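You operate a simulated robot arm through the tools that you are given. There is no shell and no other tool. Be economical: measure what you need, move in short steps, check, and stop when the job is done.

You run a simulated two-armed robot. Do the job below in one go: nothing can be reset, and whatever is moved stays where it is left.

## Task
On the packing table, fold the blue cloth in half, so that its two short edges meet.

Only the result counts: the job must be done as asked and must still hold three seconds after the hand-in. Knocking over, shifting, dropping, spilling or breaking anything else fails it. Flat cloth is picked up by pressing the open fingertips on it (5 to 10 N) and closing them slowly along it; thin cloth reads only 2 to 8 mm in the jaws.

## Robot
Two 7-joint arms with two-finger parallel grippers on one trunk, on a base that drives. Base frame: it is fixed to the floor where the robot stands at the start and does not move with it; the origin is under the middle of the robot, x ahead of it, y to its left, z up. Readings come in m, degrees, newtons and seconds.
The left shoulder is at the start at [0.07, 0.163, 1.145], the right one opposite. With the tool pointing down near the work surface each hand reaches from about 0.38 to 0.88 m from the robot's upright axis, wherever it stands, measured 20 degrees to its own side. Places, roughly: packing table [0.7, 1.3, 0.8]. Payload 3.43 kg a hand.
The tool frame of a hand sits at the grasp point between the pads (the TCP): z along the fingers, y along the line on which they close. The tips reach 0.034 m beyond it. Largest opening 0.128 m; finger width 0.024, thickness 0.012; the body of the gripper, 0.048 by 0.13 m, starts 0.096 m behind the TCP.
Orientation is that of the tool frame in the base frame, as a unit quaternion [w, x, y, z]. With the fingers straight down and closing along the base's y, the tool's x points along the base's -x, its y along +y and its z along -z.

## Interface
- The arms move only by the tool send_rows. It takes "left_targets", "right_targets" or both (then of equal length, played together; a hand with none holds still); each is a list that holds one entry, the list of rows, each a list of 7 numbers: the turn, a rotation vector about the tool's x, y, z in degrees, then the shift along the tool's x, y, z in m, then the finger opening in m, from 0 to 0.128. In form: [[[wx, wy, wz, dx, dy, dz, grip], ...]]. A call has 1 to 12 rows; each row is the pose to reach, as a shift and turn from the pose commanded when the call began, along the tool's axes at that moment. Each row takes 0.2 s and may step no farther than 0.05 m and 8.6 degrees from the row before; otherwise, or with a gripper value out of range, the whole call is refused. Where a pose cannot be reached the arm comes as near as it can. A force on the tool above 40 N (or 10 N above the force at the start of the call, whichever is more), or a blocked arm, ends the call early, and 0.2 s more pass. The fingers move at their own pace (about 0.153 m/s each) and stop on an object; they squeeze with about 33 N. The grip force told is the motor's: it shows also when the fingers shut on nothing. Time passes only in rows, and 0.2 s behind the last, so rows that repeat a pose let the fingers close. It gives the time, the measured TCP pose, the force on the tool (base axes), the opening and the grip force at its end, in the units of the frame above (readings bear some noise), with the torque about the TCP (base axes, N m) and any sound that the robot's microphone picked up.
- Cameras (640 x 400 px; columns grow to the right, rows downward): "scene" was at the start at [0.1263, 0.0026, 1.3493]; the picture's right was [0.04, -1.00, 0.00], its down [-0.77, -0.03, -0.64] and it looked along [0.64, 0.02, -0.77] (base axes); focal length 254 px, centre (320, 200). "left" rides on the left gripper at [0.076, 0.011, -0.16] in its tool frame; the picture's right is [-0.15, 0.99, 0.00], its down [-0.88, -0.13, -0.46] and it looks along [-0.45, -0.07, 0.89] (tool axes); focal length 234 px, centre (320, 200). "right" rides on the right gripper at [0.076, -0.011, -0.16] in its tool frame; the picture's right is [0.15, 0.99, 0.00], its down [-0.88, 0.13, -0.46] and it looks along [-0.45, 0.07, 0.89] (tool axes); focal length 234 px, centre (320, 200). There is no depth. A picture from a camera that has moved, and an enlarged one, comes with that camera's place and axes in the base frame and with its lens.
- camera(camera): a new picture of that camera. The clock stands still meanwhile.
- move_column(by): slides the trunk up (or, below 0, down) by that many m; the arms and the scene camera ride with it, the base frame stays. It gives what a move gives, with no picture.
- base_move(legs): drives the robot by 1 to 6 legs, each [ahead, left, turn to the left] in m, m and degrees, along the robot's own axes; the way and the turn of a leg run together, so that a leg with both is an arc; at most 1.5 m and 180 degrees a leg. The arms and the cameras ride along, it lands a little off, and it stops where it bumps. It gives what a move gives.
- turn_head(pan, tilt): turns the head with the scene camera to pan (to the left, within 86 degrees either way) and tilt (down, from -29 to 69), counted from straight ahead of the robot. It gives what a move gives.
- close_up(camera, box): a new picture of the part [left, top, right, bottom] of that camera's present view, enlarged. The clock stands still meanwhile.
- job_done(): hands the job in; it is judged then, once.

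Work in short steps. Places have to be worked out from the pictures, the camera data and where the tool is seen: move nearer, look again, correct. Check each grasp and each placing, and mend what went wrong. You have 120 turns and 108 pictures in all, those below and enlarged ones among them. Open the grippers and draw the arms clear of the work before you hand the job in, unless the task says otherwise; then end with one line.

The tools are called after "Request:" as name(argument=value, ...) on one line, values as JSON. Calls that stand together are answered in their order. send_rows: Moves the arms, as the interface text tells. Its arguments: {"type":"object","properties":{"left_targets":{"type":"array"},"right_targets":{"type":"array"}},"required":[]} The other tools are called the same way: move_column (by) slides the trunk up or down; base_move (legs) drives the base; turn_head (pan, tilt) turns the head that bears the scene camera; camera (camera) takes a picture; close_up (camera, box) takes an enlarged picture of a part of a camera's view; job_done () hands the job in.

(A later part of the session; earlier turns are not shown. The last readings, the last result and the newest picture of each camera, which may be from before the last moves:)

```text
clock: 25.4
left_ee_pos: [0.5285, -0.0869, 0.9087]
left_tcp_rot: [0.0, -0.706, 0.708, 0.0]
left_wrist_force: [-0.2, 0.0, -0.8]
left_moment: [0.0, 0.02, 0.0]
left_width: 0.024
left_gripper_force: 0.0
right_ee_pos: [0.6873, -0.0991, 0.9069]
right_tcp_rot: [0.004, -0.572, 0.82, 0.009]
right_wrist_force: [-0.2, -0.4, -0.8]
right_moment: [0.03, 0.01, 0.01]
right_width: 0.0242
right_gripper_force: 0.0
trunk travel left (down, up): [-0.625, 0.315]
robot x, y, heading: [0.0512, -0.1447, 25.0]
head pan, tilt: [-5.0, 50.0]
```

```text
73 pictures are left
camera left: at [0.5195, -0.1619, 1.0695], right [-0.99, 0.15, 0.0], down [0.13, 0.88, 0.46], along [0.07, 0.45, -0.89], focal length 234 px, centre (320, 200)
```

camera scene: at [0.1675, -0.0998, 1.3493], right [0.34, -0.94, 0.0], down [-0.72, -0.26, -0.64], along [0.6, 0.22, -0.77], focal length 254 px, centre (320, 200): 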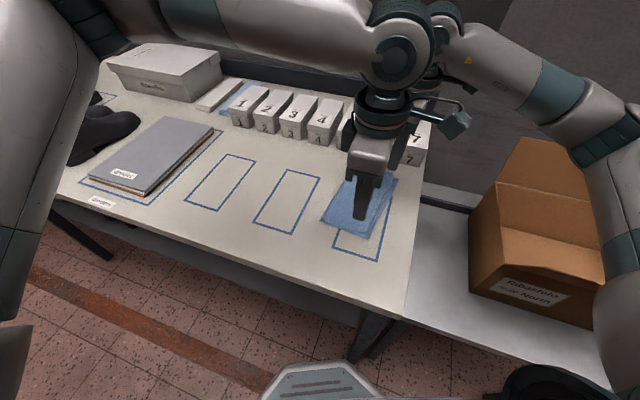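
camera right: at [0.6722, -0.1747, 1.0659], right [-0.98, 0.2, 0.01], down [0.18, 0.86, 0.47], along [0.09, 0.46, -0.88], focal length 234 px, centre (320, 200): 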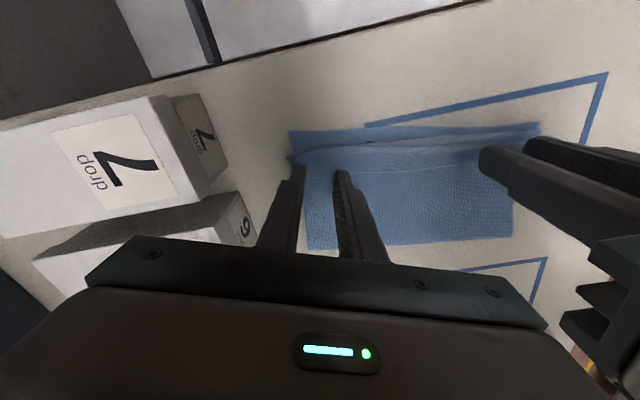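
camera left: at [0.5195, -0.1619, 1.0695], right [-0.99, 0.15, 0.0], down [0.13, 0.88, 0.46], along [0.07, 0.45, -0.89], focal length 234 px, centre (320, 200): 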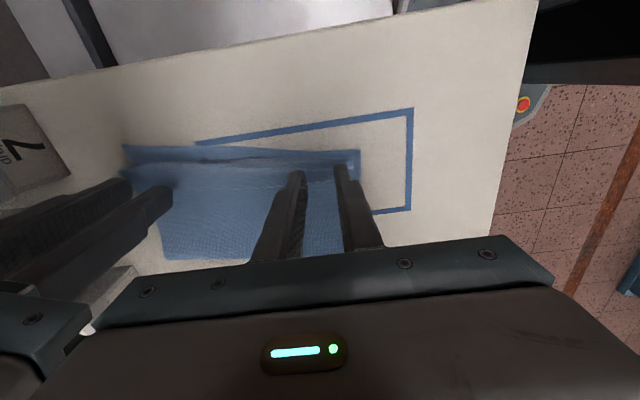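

Request:
close_up(camera="right", box=[260, 110, 420, 230])

Request:
close_up(camera="left", box=[240, 120, 400, 240])

```text
3.33 times, centred on (340, 170) of right
camera zoom: at [0.6722, -0.1747, 1.0659], right [-0.98, 0.2, 0.01], down [0.18, 0.86, 0.47], along [0.09, 0.46, -0.88], focal length 781 px, centre (253, 300)
```

zoom: 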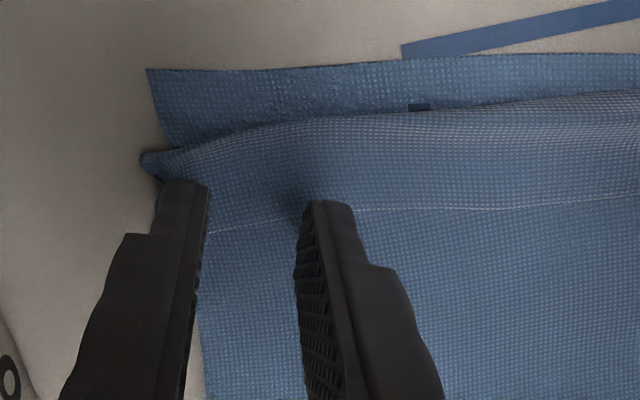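

```text
3.33 times, centred on (320, 180) of left
camera zoom: at [0.5195, -0.1619, 1.0695], right [-0.99, 0.15, 0.0], down [0.13, 0.88, 0.46], along [0.07, 0.45, -0.89], focal length 781 px, centre (320, 267)
```

zoom: 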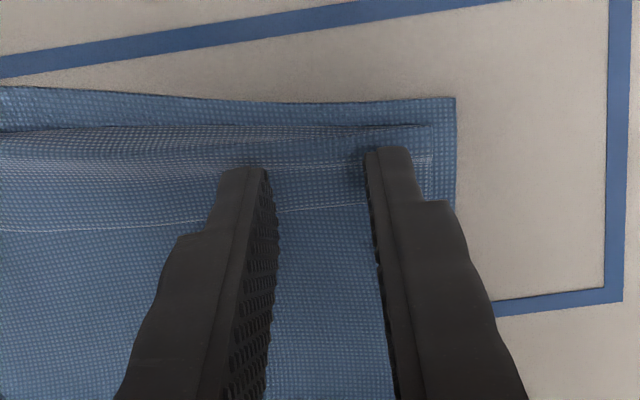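

The landing points fall on the flap. I shift the right hand 8 mm toward the near side and the left hand 3 mm toward +y, then descend gently.

Request:
send_rows(right_targets=[[[0, 0, 0, 0.003, 0.0075, 0.008, 0.024], [0, 0, 0, 0.003, 0.0075, 0.014, 0.024], [0, 0, 0, 0.003, 0.0075, 0.017, 0.024], [0, 0, 0, 0.003, 0.0075, 0.017, 0.024]]], left_targets=[[[0, 0, 0, -0.003, 0, 0.01, 0.024], [0, 0, 0, -0.003, 0, 0.016, 0.024], [0, 0, 0, -0.003, 0, 0.019, 0.024], [0, 0, 0, -0.003, 0, 0.019, 0.024]]])

```text
clock: 26.4
left_ee_pos: [0.5298, -0.0827, 0.8896]
left_tcp_rot: [0.0, 0.707, -0.707, 0.0]
left_wrist_force: [0.0, -0.4, 0.8]
left_moment: [-0.03, 0.01, 0.03]
left_width: 0.024
left_gripper_force: 0.0
right_ee_pos: [0.6788, -0.0983, 0.8917]
right_tcp_rot: [0.003, -0.573, 0.82, 0.009]
right_wrist_force: [0.1, 0.3, 0.2]
right_moment: [-0.01, -0.02, 0.02]
right_width: 0.0243
right_gripper_force: 0.1
trunk travel left (down, up): [-0.625, 0.315]
robot x, y, heading: [0.0505, -0.1438, 25.0]
head pan, tilt: [-5.0, 50.0]
```

Request:
send_rows(right_targets=[[[0, 0, 0, 0, 0, 0.002, 0.024], [0, 0, 0, 0, 0, 0.004, 0.024], [0, 0, 0, 0, 0, 0.004, 0.024]]], left_targets=[[[0, 0, 0, 0, 0, 0.001, 0.024], [0, 0, 0, 0, 0, 0.003, 0.024], [0, 0, 0, 0, 0, 0.003, 0.024]]])

```text
clock: 27.2
left_ee_pos: [0.5307, -0.084, 0.8875]
left_tcp_rot: [0.0, -0.707, 0.708, 0.0]
left_wrist_force: [-0.5, -0.2, 1.4]
left_moment: [-0.01, 0.05, 0.01]
left_width: 0.024
left_gripper_force: 0.1
right_ee_pos: [0.6797, -0.0975, 0.8876]
right_tcp_rot: [0.004, -0.573, 0.819, 0.009]
right_wrist_force: [-0.6, 0.0, -0.2]
right_moment: [0.02, 0.01, 0.01]
right_width: 0.0241
right_gripper_force: 0.1
trunk travel left (down, up): [-0.625, 0.315]
robot x, y, heading: [0.0498, -0.1444, 24.9]
head pan, tilt: [-5.0, 50.0]
```

The left hand is just touching. I go down another 1.5 to 2 mm.

Request:
send_rows(right_targets=[[[0, 0, 0, 0, 0, 0.001, 0.024], [0, 0, 0, 0, 0, 0.0025, 0.024], [0, 0, 0, 0, 0, 0.0025, 0.024]]], left_targets=[[[0, 0, 0, 0, 0, 0.001, 0.024], [0, 0, 0, 0, 0, 0.0015, 0.024], [0, 0, 0, 0, 0, 0.0015, 0.024]]])

```text
clock: 28.0
left_ee_pos: [0.5311, -0.0843, 0.8858]
left_tcp_rot: [0.001, -0.706, 0.708, -0.001]
left_wrist_force: [2.6, 0.8, 11.9]
left_moment: [-0.09, 0.12, 0.02]
left_width: 0.0236
left_gripper_force: 0.1
right_ee_pos: [0.6796, -0.0988, 0.8853]
right_tcp_rot: [0.005, -0.573, 0.819, 0.008]
right_wrist_force: [0.8, 0.8, 6.4]
right_moment: [-0.04, -0.16, 0.01]
right_width: 0.0242
right_gripper_force: 0.2
trunk travel left (down, up): [-0.625, 0.315]
robot x, y, heading: [0.0526, -0.142, 25.1]
head pan, tilt: [-5.0, 50.0]
```

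The right hand is at 6.4 N and the left at 11.9 N, so I ease the left up slightly and close both slowly.

Request:
send_rows(right_targets=[[[0, 0, 0, 0, 0, 0, 0.021], [0, 0, 0, 0, 0, 0, 0.018], [0, 0, 0, 0, 0, 0, 0.015], [0, 0, 0, 0, 0, 0, 0.012], [0, 0, 0, 0, 0, 0, 0.009], [0, 0, 0, 0, 0, 0, 0.006], [0, 0, 0, 0, 0, 0, 0.003], [0, 0, 0, 0, 0, 0, 0], [0, 0, 0, 0, 0, 0, 0]]], left_targets=[[[0, 0, 0, 0, 0, -0.0007, 0.021], [0, 0, 0, 0, 0, -0.0007, 0.018], [0, 0, 0, 0, 0, -0.0007, 0.015], [0, 0, 0, 0, 0, -0.0007, 0.012], [0, 0, 0, 0, 0, -0.0007, 0.009], [0, 0, 0, 0, 0, -0.0007, 0.006], [0, 0, 0, 0, 0, -0.0007, 0.003], [0, 0, 0, 0, 0, -0.0007, 0], [0, 0, 0, 0, 0, -0.0007, 0]]])

Request:
close_up(camera="right", box=[260, 70, 480, 230])

Request:
close_up(camera="left", box=[200, 80, 420, 240])

```text
clock: 30.0
left_ee_pos: [0.5287, -0.0845, 0.8859]
left_tcp_rot: [0.001, -0.706, 0.708, -0.002]
left_wrist_force: [0.1, 0.5, 4.0]
left_moment: [-0.05, -0.02, 0.01]
left_width: 0.0018
left_gripper_force: 33.1
right_ee_pos: [0.6799, -0.0987, 0.8855]
right_tcp_rot: [0.004, -0.572, 0.82, 0.008]
right_wrist_force: [2.3, 0.0, 14.0]
right_moment: [-0.09, -0.16, -0.02]
right_width: 0.0001
right_gripper_force: 32.8
trunk travel left (down, up): [-0.625, 0.315]
robot x, y, heading: [0.0512, -0.1453, 24.9]
head pan, tilt: [-5.0, 50.0]
```

```text
2.50 times, centred on (370, 150) of right
camera zoom: at [0.6628, -0.1754, 1.0445], right [-0.98, 0.2, 0.01], down [0.18, 0.86, 0.47], along [0.09, 0.46, -0.88], focal length 585 px, centre (195, 325)
```

zoom: 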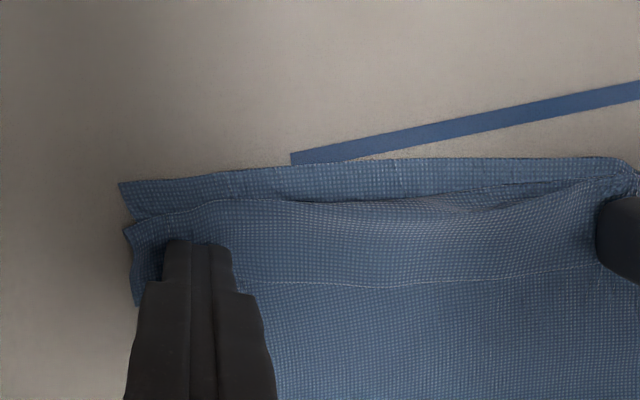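

```text
2.50 times, centred on (310, 160) of left
camera zoom: at [0.5193, -0.1587, 1.0478], right [-0.99, 0.15, 0.0], down [0.13, 0.88, 0.46], along [0.07, 0.45, -0.89], focal length 585 px, centre (345, 300)
```

zoom: 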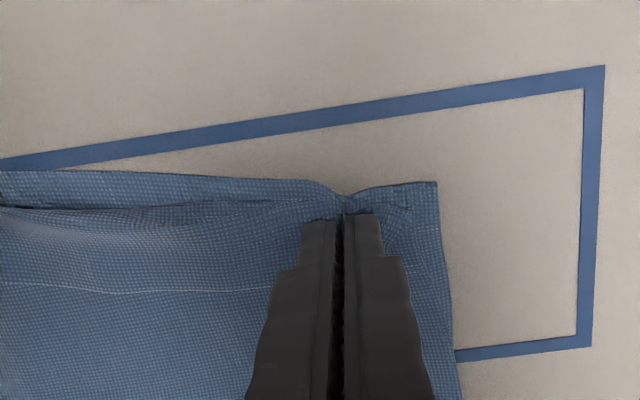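

The right hand caught nothing (0.1 mm), and the left reads 1.8 mm but may have gathered several layers. I lift the left 2 cm to see what it holds, and open and raise the right.

Request:
send_rows(right_targets=[[[0, 0, 0, 0, 0, -0.01, 0.01], [0, 0, 0, 0, 0, -0.02, 0.02], [0, 0, 0, 0, 0, -0.03, 0.02]]], left_targets=[[[0, 0, 0, 0, 0, -0.007, 0], [0, 0, 0, 0, 0, -0.014, 0], [0, 0, 0, 0, 0, -0.02, 0]]])

Request:
close_up(camera="right", box=[260, 70, 580, 270])

Request:
close_up(camera="left", box=[120, 80, 420, 260])

```text
clock: 30.8
left_ee_pos: [0.531, -0.084, 0.9054]
left_tcp_rot: [0.0, -0.707, 0.707, -0.001]
left_wrist_force: [-0.5, 0.9, 0.1]
left_moment: [0.04, -0.01, -0.01]
left_width: 0.0016
left_gripper_force: 33.1
right_ee_pos: [0.6817, -0.0977, 0.9146]
right_tcp_rot: [0.003, -0.572, 0.82, 0.009]
right_wrist_force: [-0.1, -0.6, -0.7]
right_moment: [-0.03, 0.0, -0.01]
right_width: 0.0201
right_gripper_force: 0.0
trunk travel left (down, up): [-0.625, 0.315]
robot x, y, heading: [0.05, -0.142, 25.0]
head pan, tilt: [-5.0, 50.0]
```

```text
2.00 times, centred on (420, 170) of right
camera zoom: at [0.6649, -0.1752, 1.0734], right [-0.98, 0.2, 0.01], down [0.18, 0.86, 0.47], along [0.09, 0.46, -0.88], focal length 468 px, centre (120, 260)
```

zoom: 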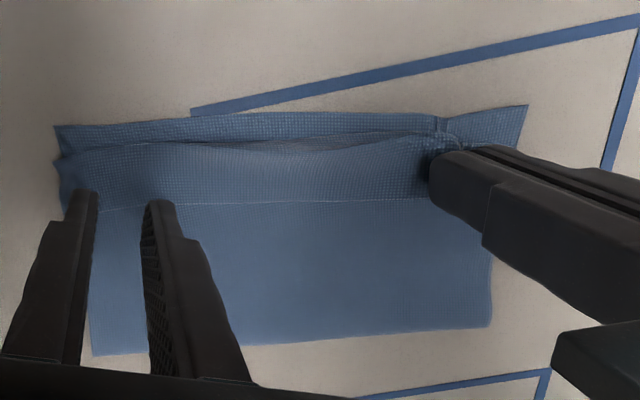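

```text
2.13 times, centred on (270, 170) of left
camera zoom: at [0.5207, -0.1585, 1.0669], right [-0.99, 0.15, 0.0], down [0.13, 0.88, 0.46], along [0.07, 0.45, -0.89], focal length 500 px, centre (427, 264)
```

zoom: 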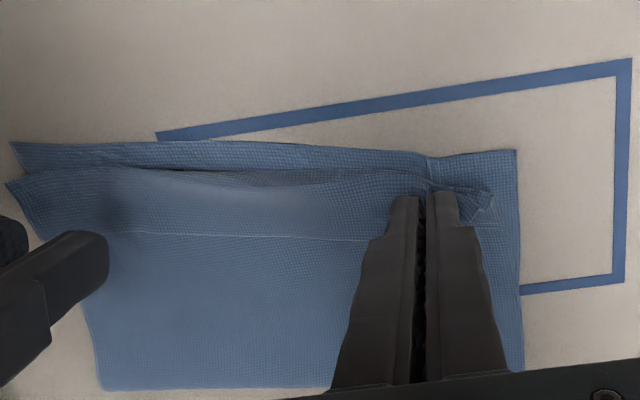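

The left hand seems to have caught the flap and the lower layer stays down. I lift 5 cm more to see.

Request:
send_rows(right_targets=[[[0, 0, 0, 0, 0, -0.02, 0.02], [0, 0, 0, 0, 0, -0.04, 0.02], [0, 0, 0, 0, 0, -0.06, 0.02]]], left_targets=[[[0, 0, 0, 0, 0, -0.016, 0], [0, 0, 0, 0, 0, -0.032, 0], [0, 0, 0, 0, 0, -0.05, 0]]])

Request:
close_up(camera="right", box=[260, 70, 580, 270])

Request:
close_up(camera="left", box=[120, 80, 420, 260])

Request:
close_up(camera="scene", box=[310, 130, 450, 240])

```text
clock: 31.6
left_ee_pos: [0.5316, -0.084, 0.9559]
left_tcp_rot: [0.0, -0.706, 0.708, 0.0]
left_wrist_force: [1.0, -0.2, -0.1]
left_moment: [0.0, 0.0, 0.01]
left_width: 0.0017
left_gripper_force: 33.1
right_ee_pos: [0.6809, -0.0997, 0.9741]
right_tcp_rot: [0.003, -0.573, 0.819, 0.008]
right_wrist_force: [0.4, -0.2, -0.5]
right_moment: [0.0, -0.05, -0.01]
right_width: 0.0199
right_gripper_force: 0.2
trunk travel left (down, up): [-0.625, 0.315]
robot x, y, heading: [0.0492, -0.1448, 24.8]
head pan, tilt: [-5.0, 50.0]
```

```text
2.00 times, centred on (420, 170) of right
camera zoom: at [0.6649, -0.1762, 1.133], right [-0.98, 0.2, 0.01], down [0.18, 0.86, 0.47], along [0.09, 0.46, -0.88], focal length 468 px, centre (120, 260)
```

zoom: 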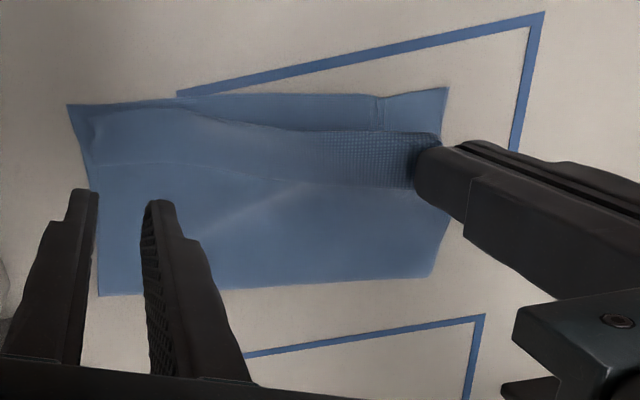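

```text
2.13 times, centred on (270, 170) of left
camera zoom: at [0.5217, -0.1594, 1.1176], right [-0.99, 0.15, 0.0], down [0.13, 0.88, 0.46], along [0.07, 0.45, -0.89], focal length 500 px, centre (427, 264)
```

zoom: 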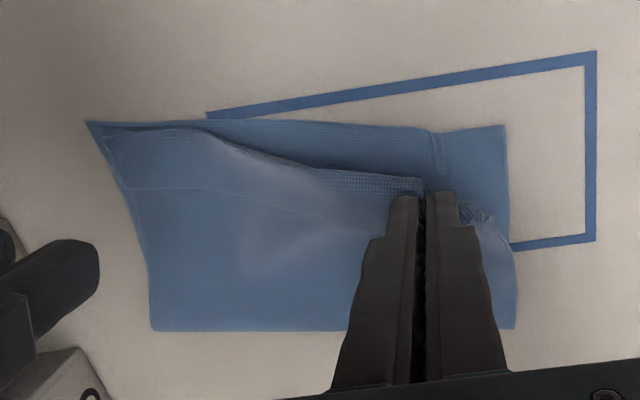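

```text
3.64 times, centred on (380, 185) of scene
camera zoom: at [0.1666, -0.0978, 1.3495], right [0.34, -0.94, 0.0], down [-0.72, -0.26, -0.64], along [0.6, 0.22, -0.77], focal length 924 px, centre (102, 254)
```

zoom: 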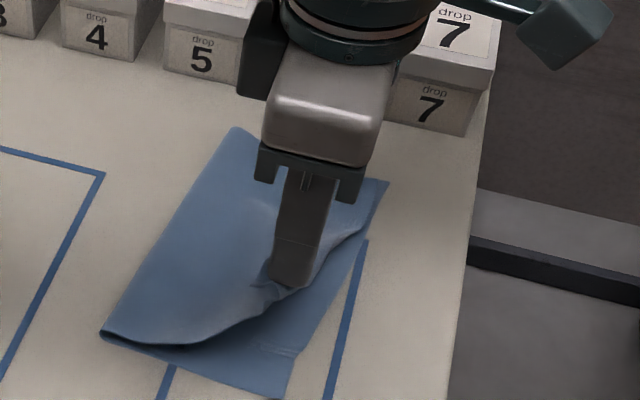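

The 1.7 mm reading means two layers, so only the flap is pinched, but the grip direction cannot unroll it. I lay it back down, release, and will instead sweep closed fingertips from the fold side against the flap's free edge to flip it outward.

Request:
send_rows(left_targets=[[[0, 0, 0, 0.005, 0, 0.025, 0], [0, 0, 0, 0.01, 0, 0.05, 0], [0, 0, 0, 0.012, 0, 0.066, 0], [0, 0, 0, 0.012, 0, 0.066, 0.012], [0, 0, 0, 0.012, 0, 0.066, 0.024], [0, 0, 0, 0.012, 0, 0.05, 0.024], [0, 0, 0, 0.012, 0, 0.01, 0.024], [0, 0, 0, -0.02, 0, -0.01, 0.024], [0, 0, 0, -0.06, 0, -0.02, 0.024]]])

Request:
close_up(camera="right", box=[260, 70, 580, 270])

Request:
close_up(camera="left", box=[120, 40, 420, 240])

```text
clock: 33.6
left_ee_pos: [0.5307, -0.0232, 0.9776]
left_tcp_rot: [-0.001, -0.706, 0.708, -0.001]
left_wrist_force: [1.0, -0.2, 0.3]
left_moment: [-0.03, -0.06, 0.03]
left_width: 0.024
left_gripper_force: 0.1
right_ee_pos: [0.6813, -0.0966, 0.9752]
right_tcp_rot: [0.003, -0.573, 0.82, 0.008]
right_wrist_force: [-0.1, 0.4, 0.6]
right_moment: [-0.03, -0.01, 0.01]
right_width: 0.0199
right_gripper_force: 0.0
trunk travel left (down, up): [-0.625, 0.315]
robot x, y, heading: [0.0477, -0.1458, 24.8]
head pan, tilt: [-5.0, 50.0]
```

```text
2.00 times, centred on (420, 170) of right
camera zoom: at [0.665, -0.175, 1.1329], right [-0.98, 0.2, 0.01], down [0.18, 0.86, 0.47], along [0.09, 0.46, -0.88], focal length 468 px, centre (120, 260)
```

zoom: 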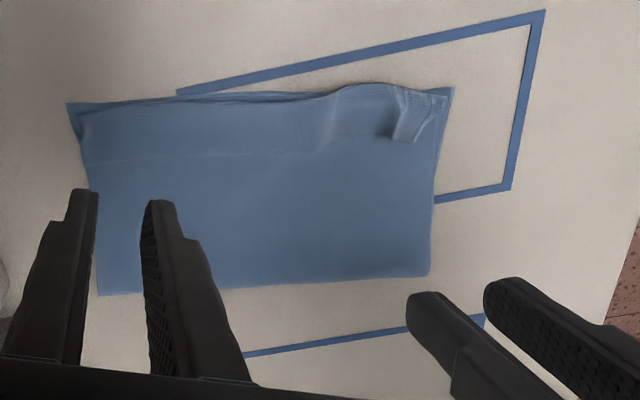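

```text
2.00 times, centred on (270, 140) of left
camera zoom: at [0.5215, -0.0975, 1.1391], right [-0.99, 0.15, 0.0], down [0.13, 0.88, 0.45], along [0.07, 0.45, -0.89], focal length 468 px, centre (420, 320)
```

zoom: 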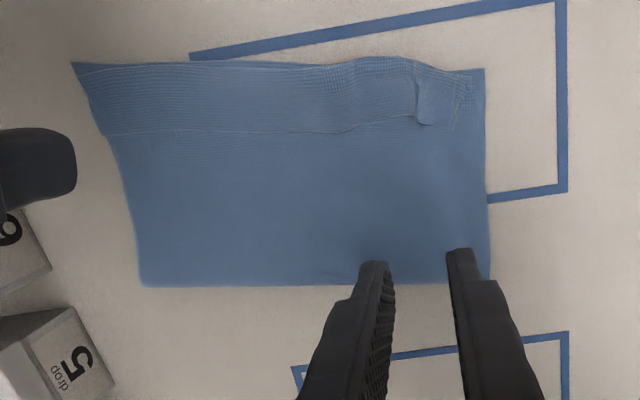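

The flap is now about 3.5 cm wide and its crease is at the lower edge. I close the right fingers, set them down just on the fold side of the flap's free edge at the far end, and find light contact.

Request:
send_rows(right_targets=[[[0, 0, 0, -0.023, 0.002, 0.02, 0], [0, 0, 0, -0.023, 0.002, 0.05, 0], [0, 0, 0, -0.023, 0.002, 0.075, 0], [0, 0, 0, -0.023, 0.002, 0.085, 0], [0, 0, 0, -0.023, 0.002, 0.087, 0], [0, 0, 0, -0.023, 0.002, 0.088, 0], [0, 0, 0, -0.023, 0.002, 0.088, 0]]])

Request:
close_up(camera="right", box=[240, 50, 480, 230])

```text
clock: 35.2
left_ee_pos: [0.5318, -0.0246, 0.9778]
left_tcp_rot: [0.0, -0.706, 0.708, 0.0]
left_wrist_force: [-0.2, -0.1, 0.6]
left_moment: [0.02, 0.0, 0.02]
left_width: 0.0243
left_gripper_force: 0.0
right_ee_pos: [0.6881, -0.0757, 0.887]
right_tcp_rot: [0.004, -0.573, 0.819, 0.008]
right_wrist_force: [0.0, 0.0, 0.0]
right_moment: [0.0, -0.02, 0.04]
right_width: 0.0001
right_gripper_force: 32.6
trunk travel left (down, up): [-0.625, 0.315]
robot x, y, heading: [0.0514, -0.1418, 24.9]
head pan, tilt: [-5.0, 50.0]
```

```text
2.22 times, centred on (360, 140) of right
camera zoom: at [0.671, -0.1524, 1.0455], right [-0.98, 0.2, 0.01], down [0.18, 0.86, 0.47], along [0.09, 0.46, -0.88], focal length 520 px, centre (231, 333)
```

zoom: 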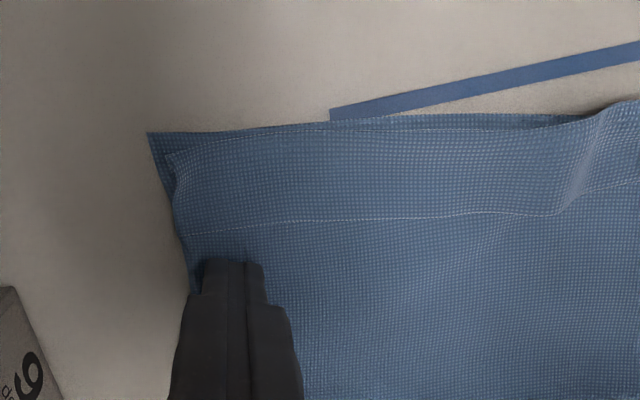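

The fingertip is about 1 cm behind the free edge. I lower it 1.2 mm and sweep 6 cm outward slowly.

Request:
send_rows(right_targets=[[[0, 0, 0, 0, 0, 0.0012, 0], [0, 0, 0, 0.0075, -0.0027, 0.0012, 0], [0, 0, 0, 0.015, -0.0055, 0.0012, 0], [0, 0, 0, 0.0225, -0.0082, 0.0012, 0], [0, 0, 0, 0.03, -0.011, 0.0012, 0]]])

Request:
close_up(camera="right", box=[240, 50, 480, 230])

```text
clock: 36.4
left_ee_pos: [0.5316, -0.023, 0.9778]
left_tcp_rot: [0.0, -0.707, 0.707, 0.0]
left_wrist_force: [0.0, 0.2, 0.4]
left_moment: [0.01, -0.01, 0.0]
left_width: 0.0242
left_gripper_force: 0.2
right_ee_pos: [0.686, -0.1069, 0.8867]
right_tcp_rot: [0.003, -0.573, 0.82, 0.008]
right_wrist_force: [1.0, 0.9, 6.7]
right_moment: [0.0, -0.05, 0.03]
right_width: 0.0004
right_gripper_force: 32.8
trunk travel left (down, up): [-0.625, 0.315]
robot x, y, heading: [0.0483, -0.1456, 25.0]
head pan, tilt: [-5.0, 50.0]
```

```text
2.22 times, centred on (360, 140) of right
camera zoom: at [0.6694, -0.1842, 1.0442], right [-0.98, 0.2, 0.01], down [0.18, 0.86, 0.47], along [0.09, 0.46, -0.88], focal length 520 px, centre (231, 333)
```

zoom: 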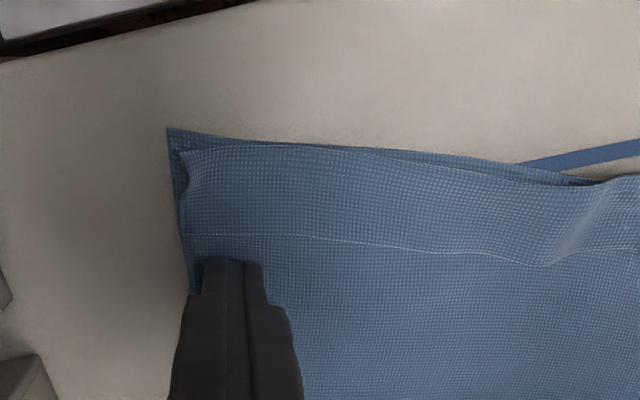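

The press dragged the whole cloth rather than flipping the flap, so sweeping does not work. The clean fix is to pinch the flap at both ends, carry it back to the left so it hangs free, lay the cloth flat and refold with a grip right at the edge. I lift the right hand and look at both ends first.

Request:
send_rows(right_targets=[[[0, 0, 0, 0, 0, -0.015, 0], [0, 0, 0, 0.016, 0, -0.02, 0.024], [0, 0, 0, 0.032, 0.001, -0.02, 0.024]]])

Request:
close_up(camera="left", box=[120, 40, 420, 240])

Request:
close_up(camera="right", box=[240, 90, 480, 240])

```text
clock: 37.2
left_ee_pos: [0.5322, -0.0243, 0.9779]
left_tcp_rot: [0.0, -0.706, 0.708, 0.0]
left_wrist_force: [1.0, 0.1, -0.3]
left_moment: [0.0, -0.01, -0.02]
left_width: 0.024
left_gripper_force: 0.0
right_ee_pos: [0.6723, -0.1374, 0.9048]
right_tcp_rot: [0.002, -0.573, 0.819, 0.01]
right_wrist_force: [0.6, -0.1, 0.0]
right_moment: [0.0, -0.03, -0.04]
right_width: 0.0239
right_gripper_force: 0.1
trunk travel left (down, up): [-0.625, 0.315]
robot x, y, heading: [0.051, -0.146, 25.1]
head pan, tilt: [-5.0, 50.0]
```

```text
2.00 times, centred on (270, 140) of left
camera zoom: at [0.5218, -0.0994, 1.1388], right [-0.99, 0.15, 0.0], down [0.13, 0.88, 0.46], along [0.07, 0.45, -0.89], focal length 468 px, centre (420, 320)
```

zoom: 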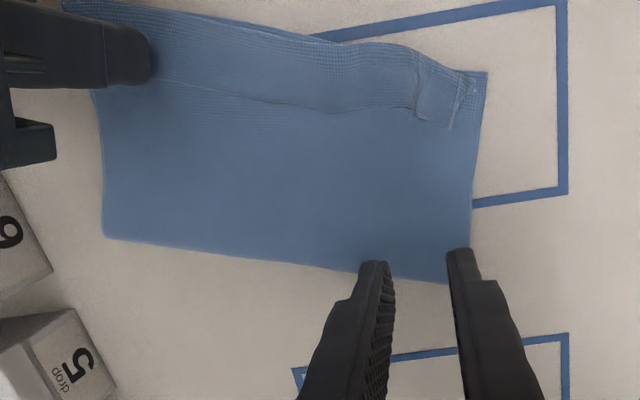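

```text
2.67 times, centred on (360, 165) of right
camera zoom: at [0.6576, -0.2148, 1.0638], right [-0.98, 0.2, 0.01], down [0.18, 0.86, 0.47], along [0.09, 0.46, -0.88], focal length 624 px, centre (213, 293)
```

zoom: 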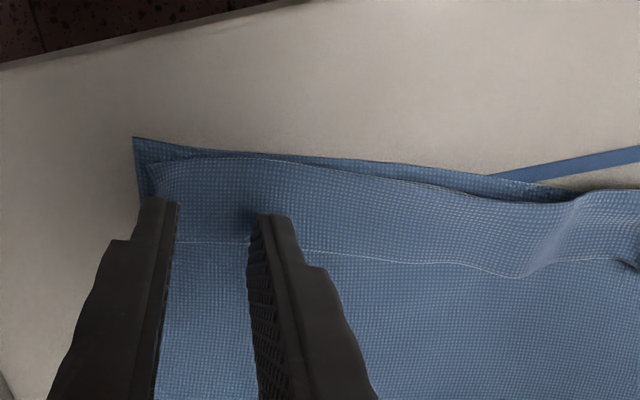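

The cloth has rotated a few degrees, which is no harm. I position the left hand over the flap at (0.555,-0.106) and press the right hand onto the flap.

Request:
send_rows(right_targets=[[[0, 0, 0, 0.002, 0.006, 0.005, 0.024], [0, 0, 0, 0.002, 0.006, 0.01, 0.024], [0, 0, 0, 0.002, 0.006, 0.014, 0.024], [0, 0, 0, 0.002, 0.006, 0.017, 0.024], [0, 0, 0, 0.002, 0.006, 0.018, 0.024], [0, 0, 0, 0.002, 0.006, 0.018, 0.024]]], left_targets=[[[0, 0, 0, 0.03, -0.01, 0, 0.024], [0, 0, 0, 0.06, -0.022, 0.01, 0.024], [0, 0, 0, 0.082, -0.022, 0.03, 0.024], [0, 0, 0, 0.082, -0.022, 0.06, 0.024], [0, 0, 0, 0.082, -0.022, 0.08, 0.024], [0, 0, 0, 0.082, -0.022, 0.089, 0.024]]])

Request:
close_up(camera="left", box=[200, 80, 420, 240])

```text
clock: 38.2
left_ee_pos: [0.5543, -0.1059, 0.9336]
left_tcp_rot: [0.004, -0.706, 0.708, -0.008]
left_wrist_force: [-0.2, -0.8, 6.1]
left_moment: [0.14, -0.48, -0.03]
left_width: 0.0243
left_gripper_force: 0.1
right_ee_pos: [0.6673, -0.1373, 0.8872]
right_tcp_rot: [0.001, -0.572, 0.82, 0.005]
right_wrist_force: [-1.4, 0.0, 2.7]
right_moment: [-0.46, -0.44, -0.05]
right_width: 0.0238
right_gripper_force: 0.1
trunk travel left (down, up): [-0.625, 0.315]
robot x, y, heading: [0.0495, -0.1477, 24.9]
head pan, tilt: [-5.0, 50.0]
stopped in row 4 (left hand): the force on the tool passed its limit at 69 N (the readings are from after the stop); the commanded pose is now the measured one
```

```text
2.50 times, centred on (310, 160) of left
camera zoom: at [0.5413, -0.1803, 1.0954], right [-0.99, 0.15, -0.02], down [0.13, 0.88, 0.45], along [0.08, 0.45, -0.89], focal length 585 px, centre (345, 300)
```

zoom: 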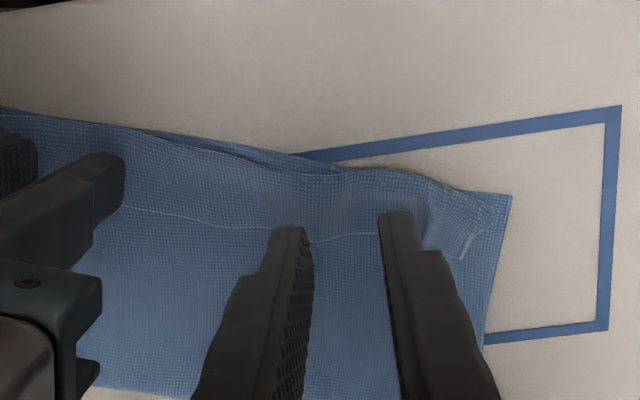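

The two gripper bodies touched because they were too close in x. I raise the left hand slightly and move it 4 cm to the near side.

Request:
send_rows(left_targets=[[[0, 0, 0, 0, 0.012, -0.01, 0.024], [0, 0, 0, 0, 0.03, -0.01, 0.024], [0, 0, 0, 0, 0.037, -0.01, 0.024], [0, 0, 0, 0, 0.037, 0.02, 0.024]]])

Request:
close_up(camera="left", box=[200, 80, 420, 240])

Request:
close_up(camera="right", box=[240, 90, 480, 240])

```text
clock: 39.2
left_ee_pos: [0.5179, -0.1081, 0.9116]
left_tcp_rot: [0.004, -0.706, 0.708, -0.008]
left_wrist_force: [0.3, 1.0, 0.1]
left_moment: [0.02, 0.0, 0.0]
left_width: 0.024
left_gripper_force: 0.0
right_ee_pos: [0.6655, -0.1383, 0.8865]
right_tcp_rot: [0.002, -0.572, 0.821, 0.005]
right_wrist_force: [0.0, 0.4, 6.9]
right_moment: [-0.04, -0.1, 0.01]
right_width: 0.0241
right_gripper_force: 0.1
trunk travel left (down, up): [-0.625, 0.315]
robot x, y, heading: [0.0496, -0.1436, 24.9]
head pan, tilt: [-5.0, 50.0]
```

```text
2.50 times, centred on (310, 160) of left
camera zoom: at [0.5048, -0.1821, 1.0743], right [-0.99, 0.15, -0.02], down [0.12, 0.88, 0.45], along [0.08, 0.45, -0.89], focal length 585 px, centre (345, 300)
```

zoom: 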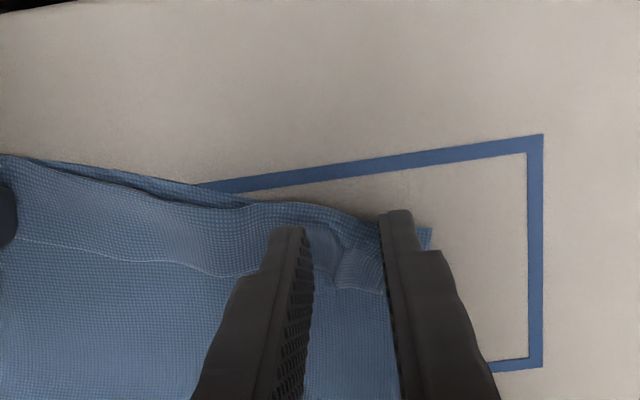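

```text
2.67 times, centred on (360, 165) of right
camera zoom: at [0.6514, -0.2142, 1.0455], right [-0.98, 0.2, 0.01], down [0.18, 0.87, 0.46], along [0.09, 0.46, -0.89], focal length 624 px, centre (213, 293)
```

zoom: 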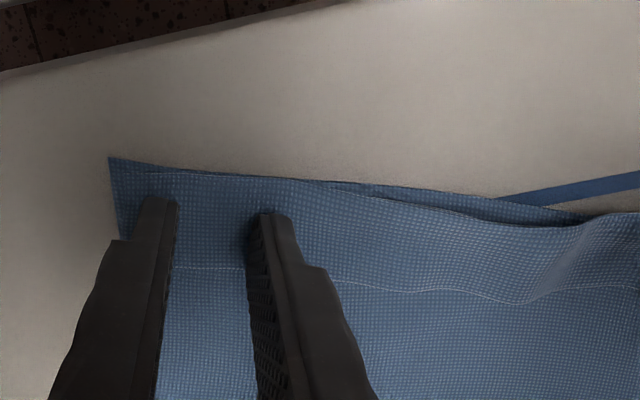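

The right hand presses at 6.9 N. The left needs about 1.4 cm more toward +y to sit on the flap, then it descends.

Request:
send_rows(left_targets=[[[0, 0, 0, -0.0145, 0, 0.005, 0.024], [0, 0, 0, -0.0145, 0, 0.014, 0.024], [0, 0, 0, -0.0145, 0, 0.021, 0.024], [0, 0, 0, -0.0145, 0, 0.0235, 0.024], [0, 0, 0, -0.0145, 0, 0.0235, 0.024]]])

```text
clock: 40.4
left_ee_pos: [0.5159, -0.0931, 0.8897]
left_tcp_rot: [0.004, -0.707, 0.708, -0.008]
left_wrist_force: [-0.7, 0.2, 0.4]
left_moment: [0.02, -0.03, 0.03]
left_width: 0.024
left_gripper_force: 0.0
right_ee_pos: [0.6657, -0.1382, 0.8868]
right_tcp_rot: [0.001, -0.572, 0.82, 0.005]
right_wrist_force: [0.6, 0.6, 8.9]
right_moment: [-0.05, -0.15, -0.01]
right_width: 0.024
right_gripper_force: 0.1
trunk travel left (down, up): [-0.625, 0.315]
robot x, y, heading: [0.0493, -0.1457, 25.1]
head pan, tilt: [-5.0, 50.0]
```

Request:
send_rows(left_targets=[[[0, 0, 0, 0, 0, 0.0015, 0.024], [0, 0, 0, 0, 0, 0.003, 0.024], [0, 0, 0, 0, 0, 0.003, 0.024]]])

```text
clock: 41.2
left_ee_pos: [0.5173, -0.0923, 0.8871]
left_tcp_rot: [0.003, -0.706, 0.708, -0.007]
left_wrist_force: [0.6, 0.5, 6.2]
left_moment: [0.01, 0.09, -0.01]
left_width: 0.0239
left_gripper_force: 0.0
right_ee_pos: [0.668, -0.1385, 0.8862]
right_tcp_rot: [0.003, -0.572, 0.82, 0.005]
right_wrist_force: [1.2, 1.0, 7.0]
right_moment: [-0.05, -0.15, -0.02]
right_width: 0.0242
right_gripper_force: 0.3
trunk travel left (down, up): [-0.625, 0.315]
robot x, y, heading: [0.0491, -0.1434, 24.9]
head pan, tilt: [-5.0, 50.0]
```

Both hands are pressed at 6 to 7 N. I close slowly.

Request:
send_rows(right_targets=[[[0, 0, 0, 0, 0, 0.0003, 0.021], [0, 0, 0, 0, 0, 0.0003, 0.018], [0, 0, 0, 0, 0, 0.0003, 0.015], [0, 0, 0, 0, 0, 0.0003, 0.012], [0, 0, 0, 0, 0, 0.0003, 0.009], [0, 0, 0, 0, 0, 0.0003, 0.006], [0, 0, 0, 0, 0, 0.0003, 0.003], [0, 0, 0, 0, 0, 0.0003, 0], [0, 0, 0, 0, 0, 0.0003, 0], [0, 0, 0, 0, 0, -0.015, 0], [0, 0, 0, 0, 0, -0.03, 0]]], left_targets=[[[0, 0, 0, 0, 0, 0.0003, 0.021], [0, 0, 0, 0, 0, 0.0003, 0.018], [0, 0, 0, 0, 0, 0.0003, 0.015], [0, 0, 0, 0, 0, 0.0003, 0.012], [0, 0, 0, 0, 0, 0.0003, 0.009], [0, 0, 0, 0, 0, 0.0003, 0.006], [0, 0, 0, 0, 0, 0.0003, 0.003], [0, 0, 0, 0, 0, 0.0003, 0], [0, 0, 0, 0, 0, 0.0003, 0], [0, 0, 0, 0, 0, -0.015, 0], [0, 0, 0, 0, 0, -0.03, 0]]])

Request:
close_up(camera="left", box=[120, 60, 420, 240])

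Request:
close_up(camera="right", box=[240, 70, 560, 260])

```text
clock: 43.6
left_ee_pos: [0.5177, -0.0929, 0.9157]
left_tcp_rot: [0.003, -0.707, 0.707, -0.007]
left_wrist_force: [7.4, -1.6, 0.3]
left_moment: [-0.05, -0.22, 0.0]
left_width: 0.0022
left_gripper_force: 33.6
right_ee_pos: [0.6678, -0.1377, 0.9169]
right_tcp_rot: [0.001, -0.572, 0.82, 0.006]
right_wrist_force: [-7.1, 1.8, 0.3]
right_moment: [0.05, 0.23, 0.05]
right_width: 0.0013
right_gripper_force: 33.4
trunk travel left (down, up): [-0.625, 0.315]
robot x, y, heading: [0.0494, -0.1434, 24.7]
head pan, tilt: [-5.0, 50.0]
```

```text
2.13 times, centred on (270, 150) of left
camera zoom: at [0.5056, -0.1671, 1.0768], right [-0.99, 0.15, -0.01], down [0.12, 0.88, 0.45], along [0.08, 0.45, -0.89], focal length 500 px, centre (427, 307)
```

zoom: 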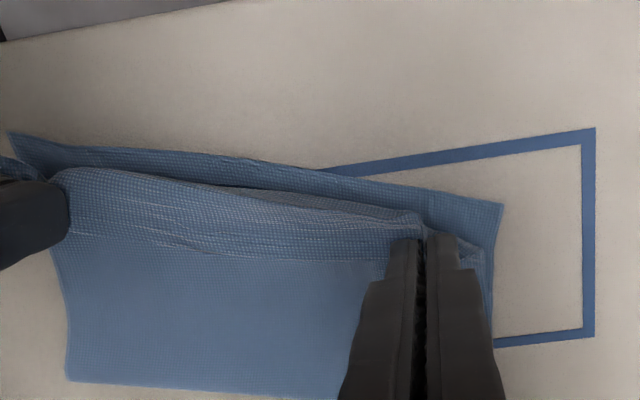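

```text
2.00 times, centred on (400, 165) of right
camera zoom: at [0.6518, -0.2145, 1.0756], right [-0.98, 0.2, 0.01], down [0.18, 0.87, 0.46], along [0.09, 0.46, -0.89], focal length 468 px, centre (160, 270)
```

zoom: 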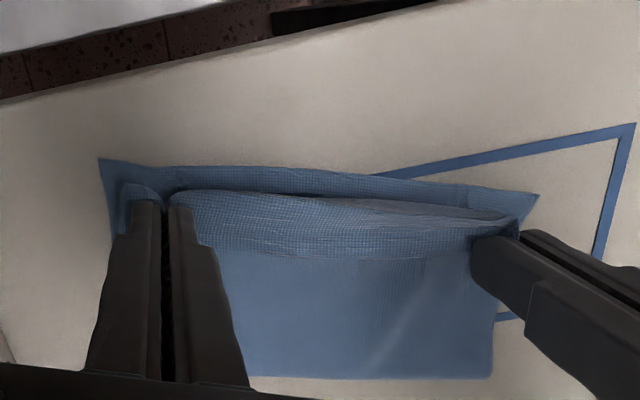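

Both hands hold the flap and the lower layer stayed down. I carry the edge back to the left in an arc to unfold, bringing both hands to y≈0.17 so that the cloth also squares up.

Request:
send_rows(left_targets=[[[0, 0, 0, -0.022, -0.003, -0.03, 0], [0, 0, 0, -0.044, -0.003, -0.055, 0], [0, 0, 0, -0.066, -0.003, -0.075, 0], [0, 0, 0, -0.088, -0.003, -0.09, 0], [0, 0, 0, -0.11, -0.003, -0.1, 0], [0, 0, 0, -0.1325, -0.003, -0.1, 0], [0, 0, 0, -0.1545, -0.003, -0.095, 0], [0, 0, 0, -0.177, -0.003, -0.085, 0], [0, 0, 0, -0.199, -0.003, -0.065, 0], [0, 0, 0, -0.221, -0.003, -0.045, 0], [0, 0, 0, -0.243, -0.003, -0.02, 0], [0, 0, 0, -0.265, -0.003, 0.01, 0]]], right_targets=[[[0, 0, 0, -0.024, 0.012, -0.03, 0], [0, 0, 0, -0.0485, 0.021, -0.055, 0], [0, 0, 0, -0.073, 0.0295, -0.075, 0], [0, 0, 0, -0.097, 0.038, -0.09, 0], [0, 0, 0, -0.121, 0.047, -0.1, 0], [0, 0, 0, -0.1455, 0.056, -0.1, 0], [0, 0, 0, -0.17, 0.065, -0.095, 0], [0, 0, 0, -0.194, 0.074, -0.085, 0], [0, 0, 0, -0.218, 0.0825, -0.065, 0], [0, 0, 0, -0.2425, 0.091, -0.045, 0], [0, 0, 0, -0.267, 0.1, -0.02, 0], [0, 0, 0, -0.291, 0.109, 0.01, 0]]])

Request:
camera(camera="scene")

Request:
camera(camera="left")

Request:
camera(camera="right")

```text
clock: 46.2
left_ee_pos: [0.5204, 0.1735, 0.9025]
left_tcp_rot: [0.003, -0.706, 0.708, -0.007]
left_wrist_force: [-0.1, -0.2, 0.7]
left_moment: [0.0, -0.01, -0.01]
left_width: 0.0021
left_gripper_force: 32.4
right_ee_pos: [0.6667, 0.1731, 0.9095]
right_tcp_rot: [0.0, -0.572, 0.82, 0.004]
right_wrist_force: [-0.3, 0.4, 0.0]
right_moment: [-0.03, 0.02, 0.0]
right_width: 0.0014
right_gripper_force: 33.0
trunk travel left (down, up): [-0.625, 0.315]
robot x, y, heading: [0.051, -0.1444, 24.9]
head pan, tilt: [-5.0, 50.0]
```

```text
52 pictures are left
camera scene: at [0.1673, -0.095, 1.3494], right [0.34, -0.94, 0.0], down [-0.72, -0.26, -0.64], along [0.6, 0.22, -0.77], focal length 254 px, centre (320, 200)
```

scene: 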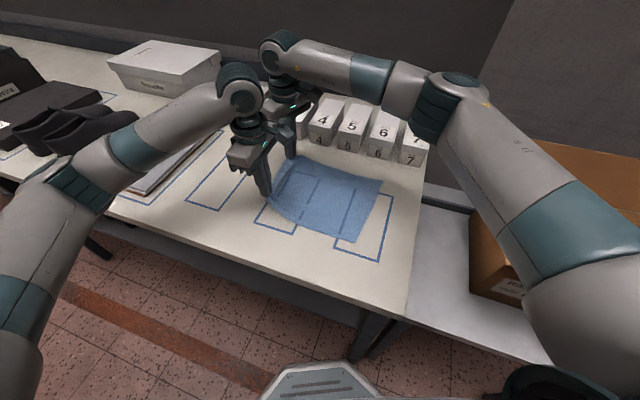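

```text
51 pictures are left
camera left: at [0.5088, 0.1003, 1.0643], right [-0.99, 0.15, -0.02], down [0.13, 0.88, 0.45], along [0.08, 0.44, -0.89], focal length 234 px, centre (320, 200)
```

left: 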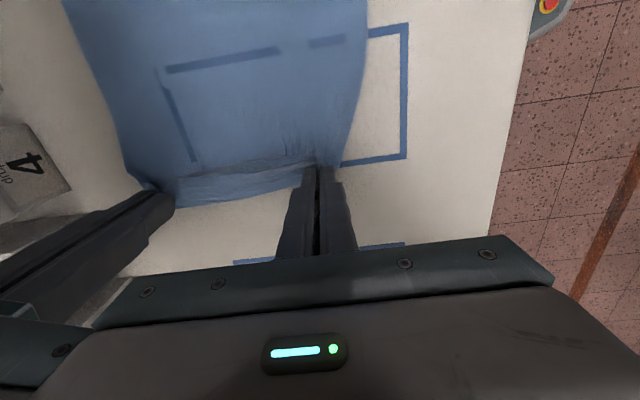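

```text
50 pictures are left
camera right: at [0.6512, 0.0975, 1.0685], right [-0.98, 0.2, 0.01], down [0.18, 0.87, 0.46], along [0.09, 0.45, -0.89], focal length 234 px, centre (320, 200)
```

right: 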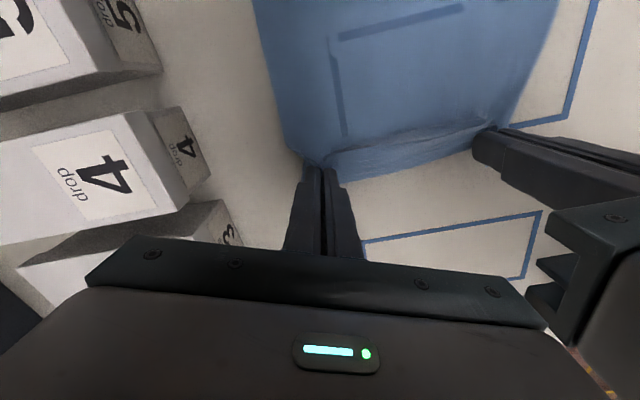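

The cloth is unfolded, nearly square to the table, and the flap hangs free. I lower the edge with a slight pull to +y, release, and look.

Request:
send_rows(left_targets=[[[0, 0, 0, -0.006, 0, 0.005, 0], [0, 0, 0, -0.012, 0, 0.01, 0], [0, 0, 0, -0.015, 0, 0.014, 0], [0, 0, 0, -0.015, 0, 0.014, 0.01], [0, 0, 0, -0.015, 0, 0.014, 0.03], [0, 0, 0, -0.015, 0, -0.01, 0.03], [0, 0, 0, -0.015, 0, -0.05, 0.03], [0, 0, 0, -0.015, 0, -0.09, 0.03]]], right_targets=[[[0, 0, 0, -0.006, 0.002, 0.008, 0], [0, 0, 0, -0.012, 0.004, 0.016, 0], [0, 0, 0, -0.014, 0.005, 0.021, 0], [0, 0, 0, -0.014, 0.005, 0.021, 0.01], [0, 0, 0, -0.014, 0.005, 0.021, 0.03], [0, 0, 0, -0.014, 0.005, -0.01, 0.03], [0, 0, 0, -0.014, 0.005, -0.05, 0.03], [0, 0, 0, -0.014, 0.005, -0.09, 0.03]]])

Request:
camera(camera="left")

Request:
camera(camera="right")

```text
clock: 48.0
left_ee_pos: [0.5178, 0.1874, 0.9955]
left_tcp_rot: [-0.003, 0.707, -0.707, 0.008]
left_wrist_force: [0.2, -0.8, 0.5]
left_moment: [0.01, -0.03, 0.02]
left_width: 0.03
left_gripper_force: 0.2
right_ee_pos: [0.6656, 0.1848, 1.0007]
right_tcp_rot: [0.002, -0.573, 0.82, 0.006]
right_wrist_force: [-0.3, -0.1, -0.8]
right_moment: [0.0, -0.02, -0.02]
right_width: 0.0299
right_gripper_force: 0.0
trunk travel left (down, up): [-0.625, 0.315]
robot x, y, heading: [0.0459, -0.1477, 24.7]
head pan, tilt: [-5.0, 50.0]
```

```text
49 pictures are left
camera left: at [0.5056, 0.1137, 1.156], right [-0.99, 0.15, -0.02], down [0.13, 0.88, 0.45], along [0.08, 0.45, -0.89], focal length 234 px, centre (320, 200)
```

left: 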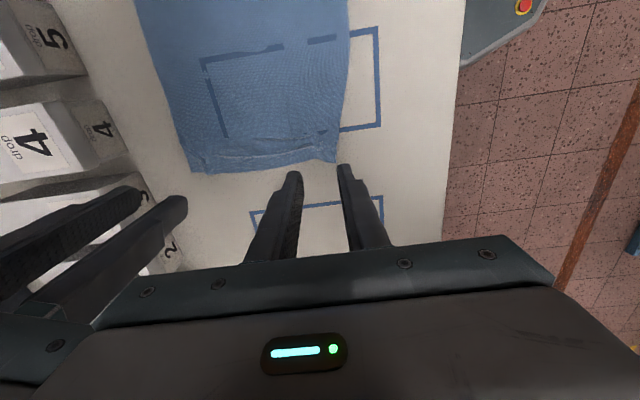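

```text
48 pictures are left
camera right: at [0.6502, 0.1094, 1.1594], right [-0.98, 0.2, 0.01], down [0.18, 0.87, 0.46], along [0.09, 0.46, -0.89], focal length 234 px, centre (320, 200)
```

right: 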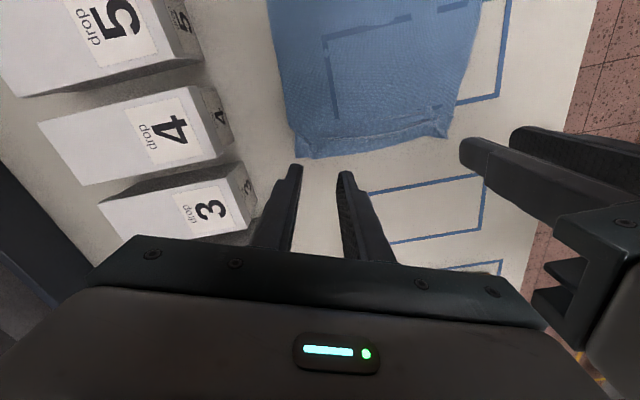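

The cloth is flat again, with some wrinkling at the left edge. I zoom in on that edge.

Request:
close_up(camera="left", box=[160, 60, 400, 210])

Request:
close_up(camera="right", box=[250, 40, 490, 190])

```text
2.67 times, centred on (280, 135) of left
camera zoom: at [0.5056, 0.1137, 1.156], right [-0.99, 0.15, -0.02], down [0.13, 0.88, 0.45], along [0.08, 0.45, -0.89], focal length 624 px, centre (427, 373)
```

zoom: 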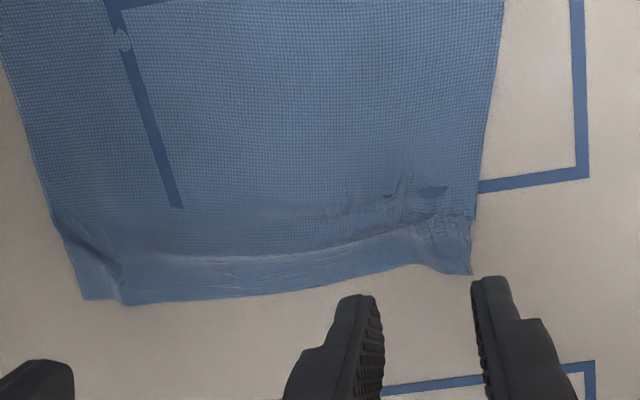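

```text
2.67 times, centred on (370, 115) of right
camera zoom: at [0.6502, 0.1094, 1.1594], right [-0.98, 0.2, 0.01], down [0.18, 0.87, 0.46], along [0.09, 0.46, -0.89], focal length 624 px, centre (187, 427)
```

zoom: 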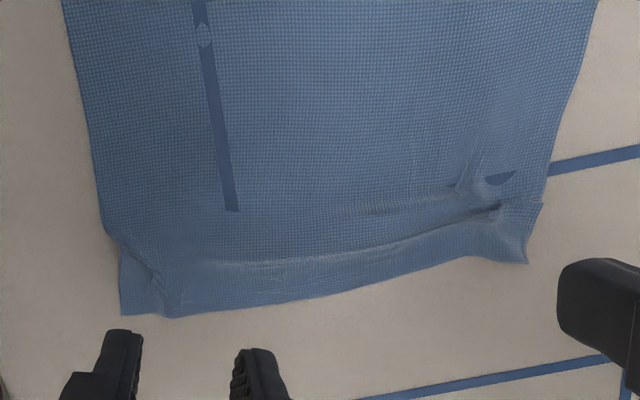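

The left edge is slightly gathered at both grip points. I press closed fingertips near both left corners and stretch the edge outward in x to smooth it; I'll then judge which edge to fold.

Request:
send_rows(left_targets=[[[0, 0, 0, 0, 0.002, 0.03, 0], [0, 0, 0, 0, 0.002, 0.07, 0], [0, 0, 0, 0, 0.002, 0.095, 0], [0, 0, 0, 0, 0.002, 0.106, 0], [0, 0, 0, 0, 0.002, 0.108, 0], [0, 0, 0, 0, 0.002, 0.11, 0], [0, 0, 0, 0, 0.002, 0.11, 0]]], right_targets=[[[0, 0, 0, -0.008, -0.022, 0.03, 0], [0, 0, 0, -0.008, -0.022, 0.07, 0], [0, 0, 0, -0.008, -0.022, 0.1, 0], [0, 0, 0, -0.008, -0.022, 0.111, 0], [0, 0, 0, -0.008, -0.022, 0.1135, 0], [0, 0, 0, -0.008, -0.022, 0.115, 0], [0, 0, 0, -0.008, -0.022, 0.115, 0]]])

```text
clock: 49.6
left_ee_pos: [0.5179, 0.1865, 0.8855]
left_tcp_rot: [0.004, -0.706, 0.708, -0.008]
left_wrist_force: [0.8, -0.2, 1.7]
left_moment: [0.06, -0.01, -0.01]
left_width: 0.0001
left_gripper_force: 33.1
right_ee_pos: [0.6871, 0.1858, 0.8856]
right_tcp_rot: [0.002, -0.572, 0.821, 0.006]
right_wrist_force: [0.6, 2.0, 11.4]
right_moment: [-0.06, 0.0, 0.03]
right_width: 0.0
right_gripper_force: 33.1
trunk travel left (down, up): [-0.625, 0.315]
robot x, y, heading: [0.0549, -0.1457, 24.7]
head pan, tilt: [-5.0, 50.0]
```

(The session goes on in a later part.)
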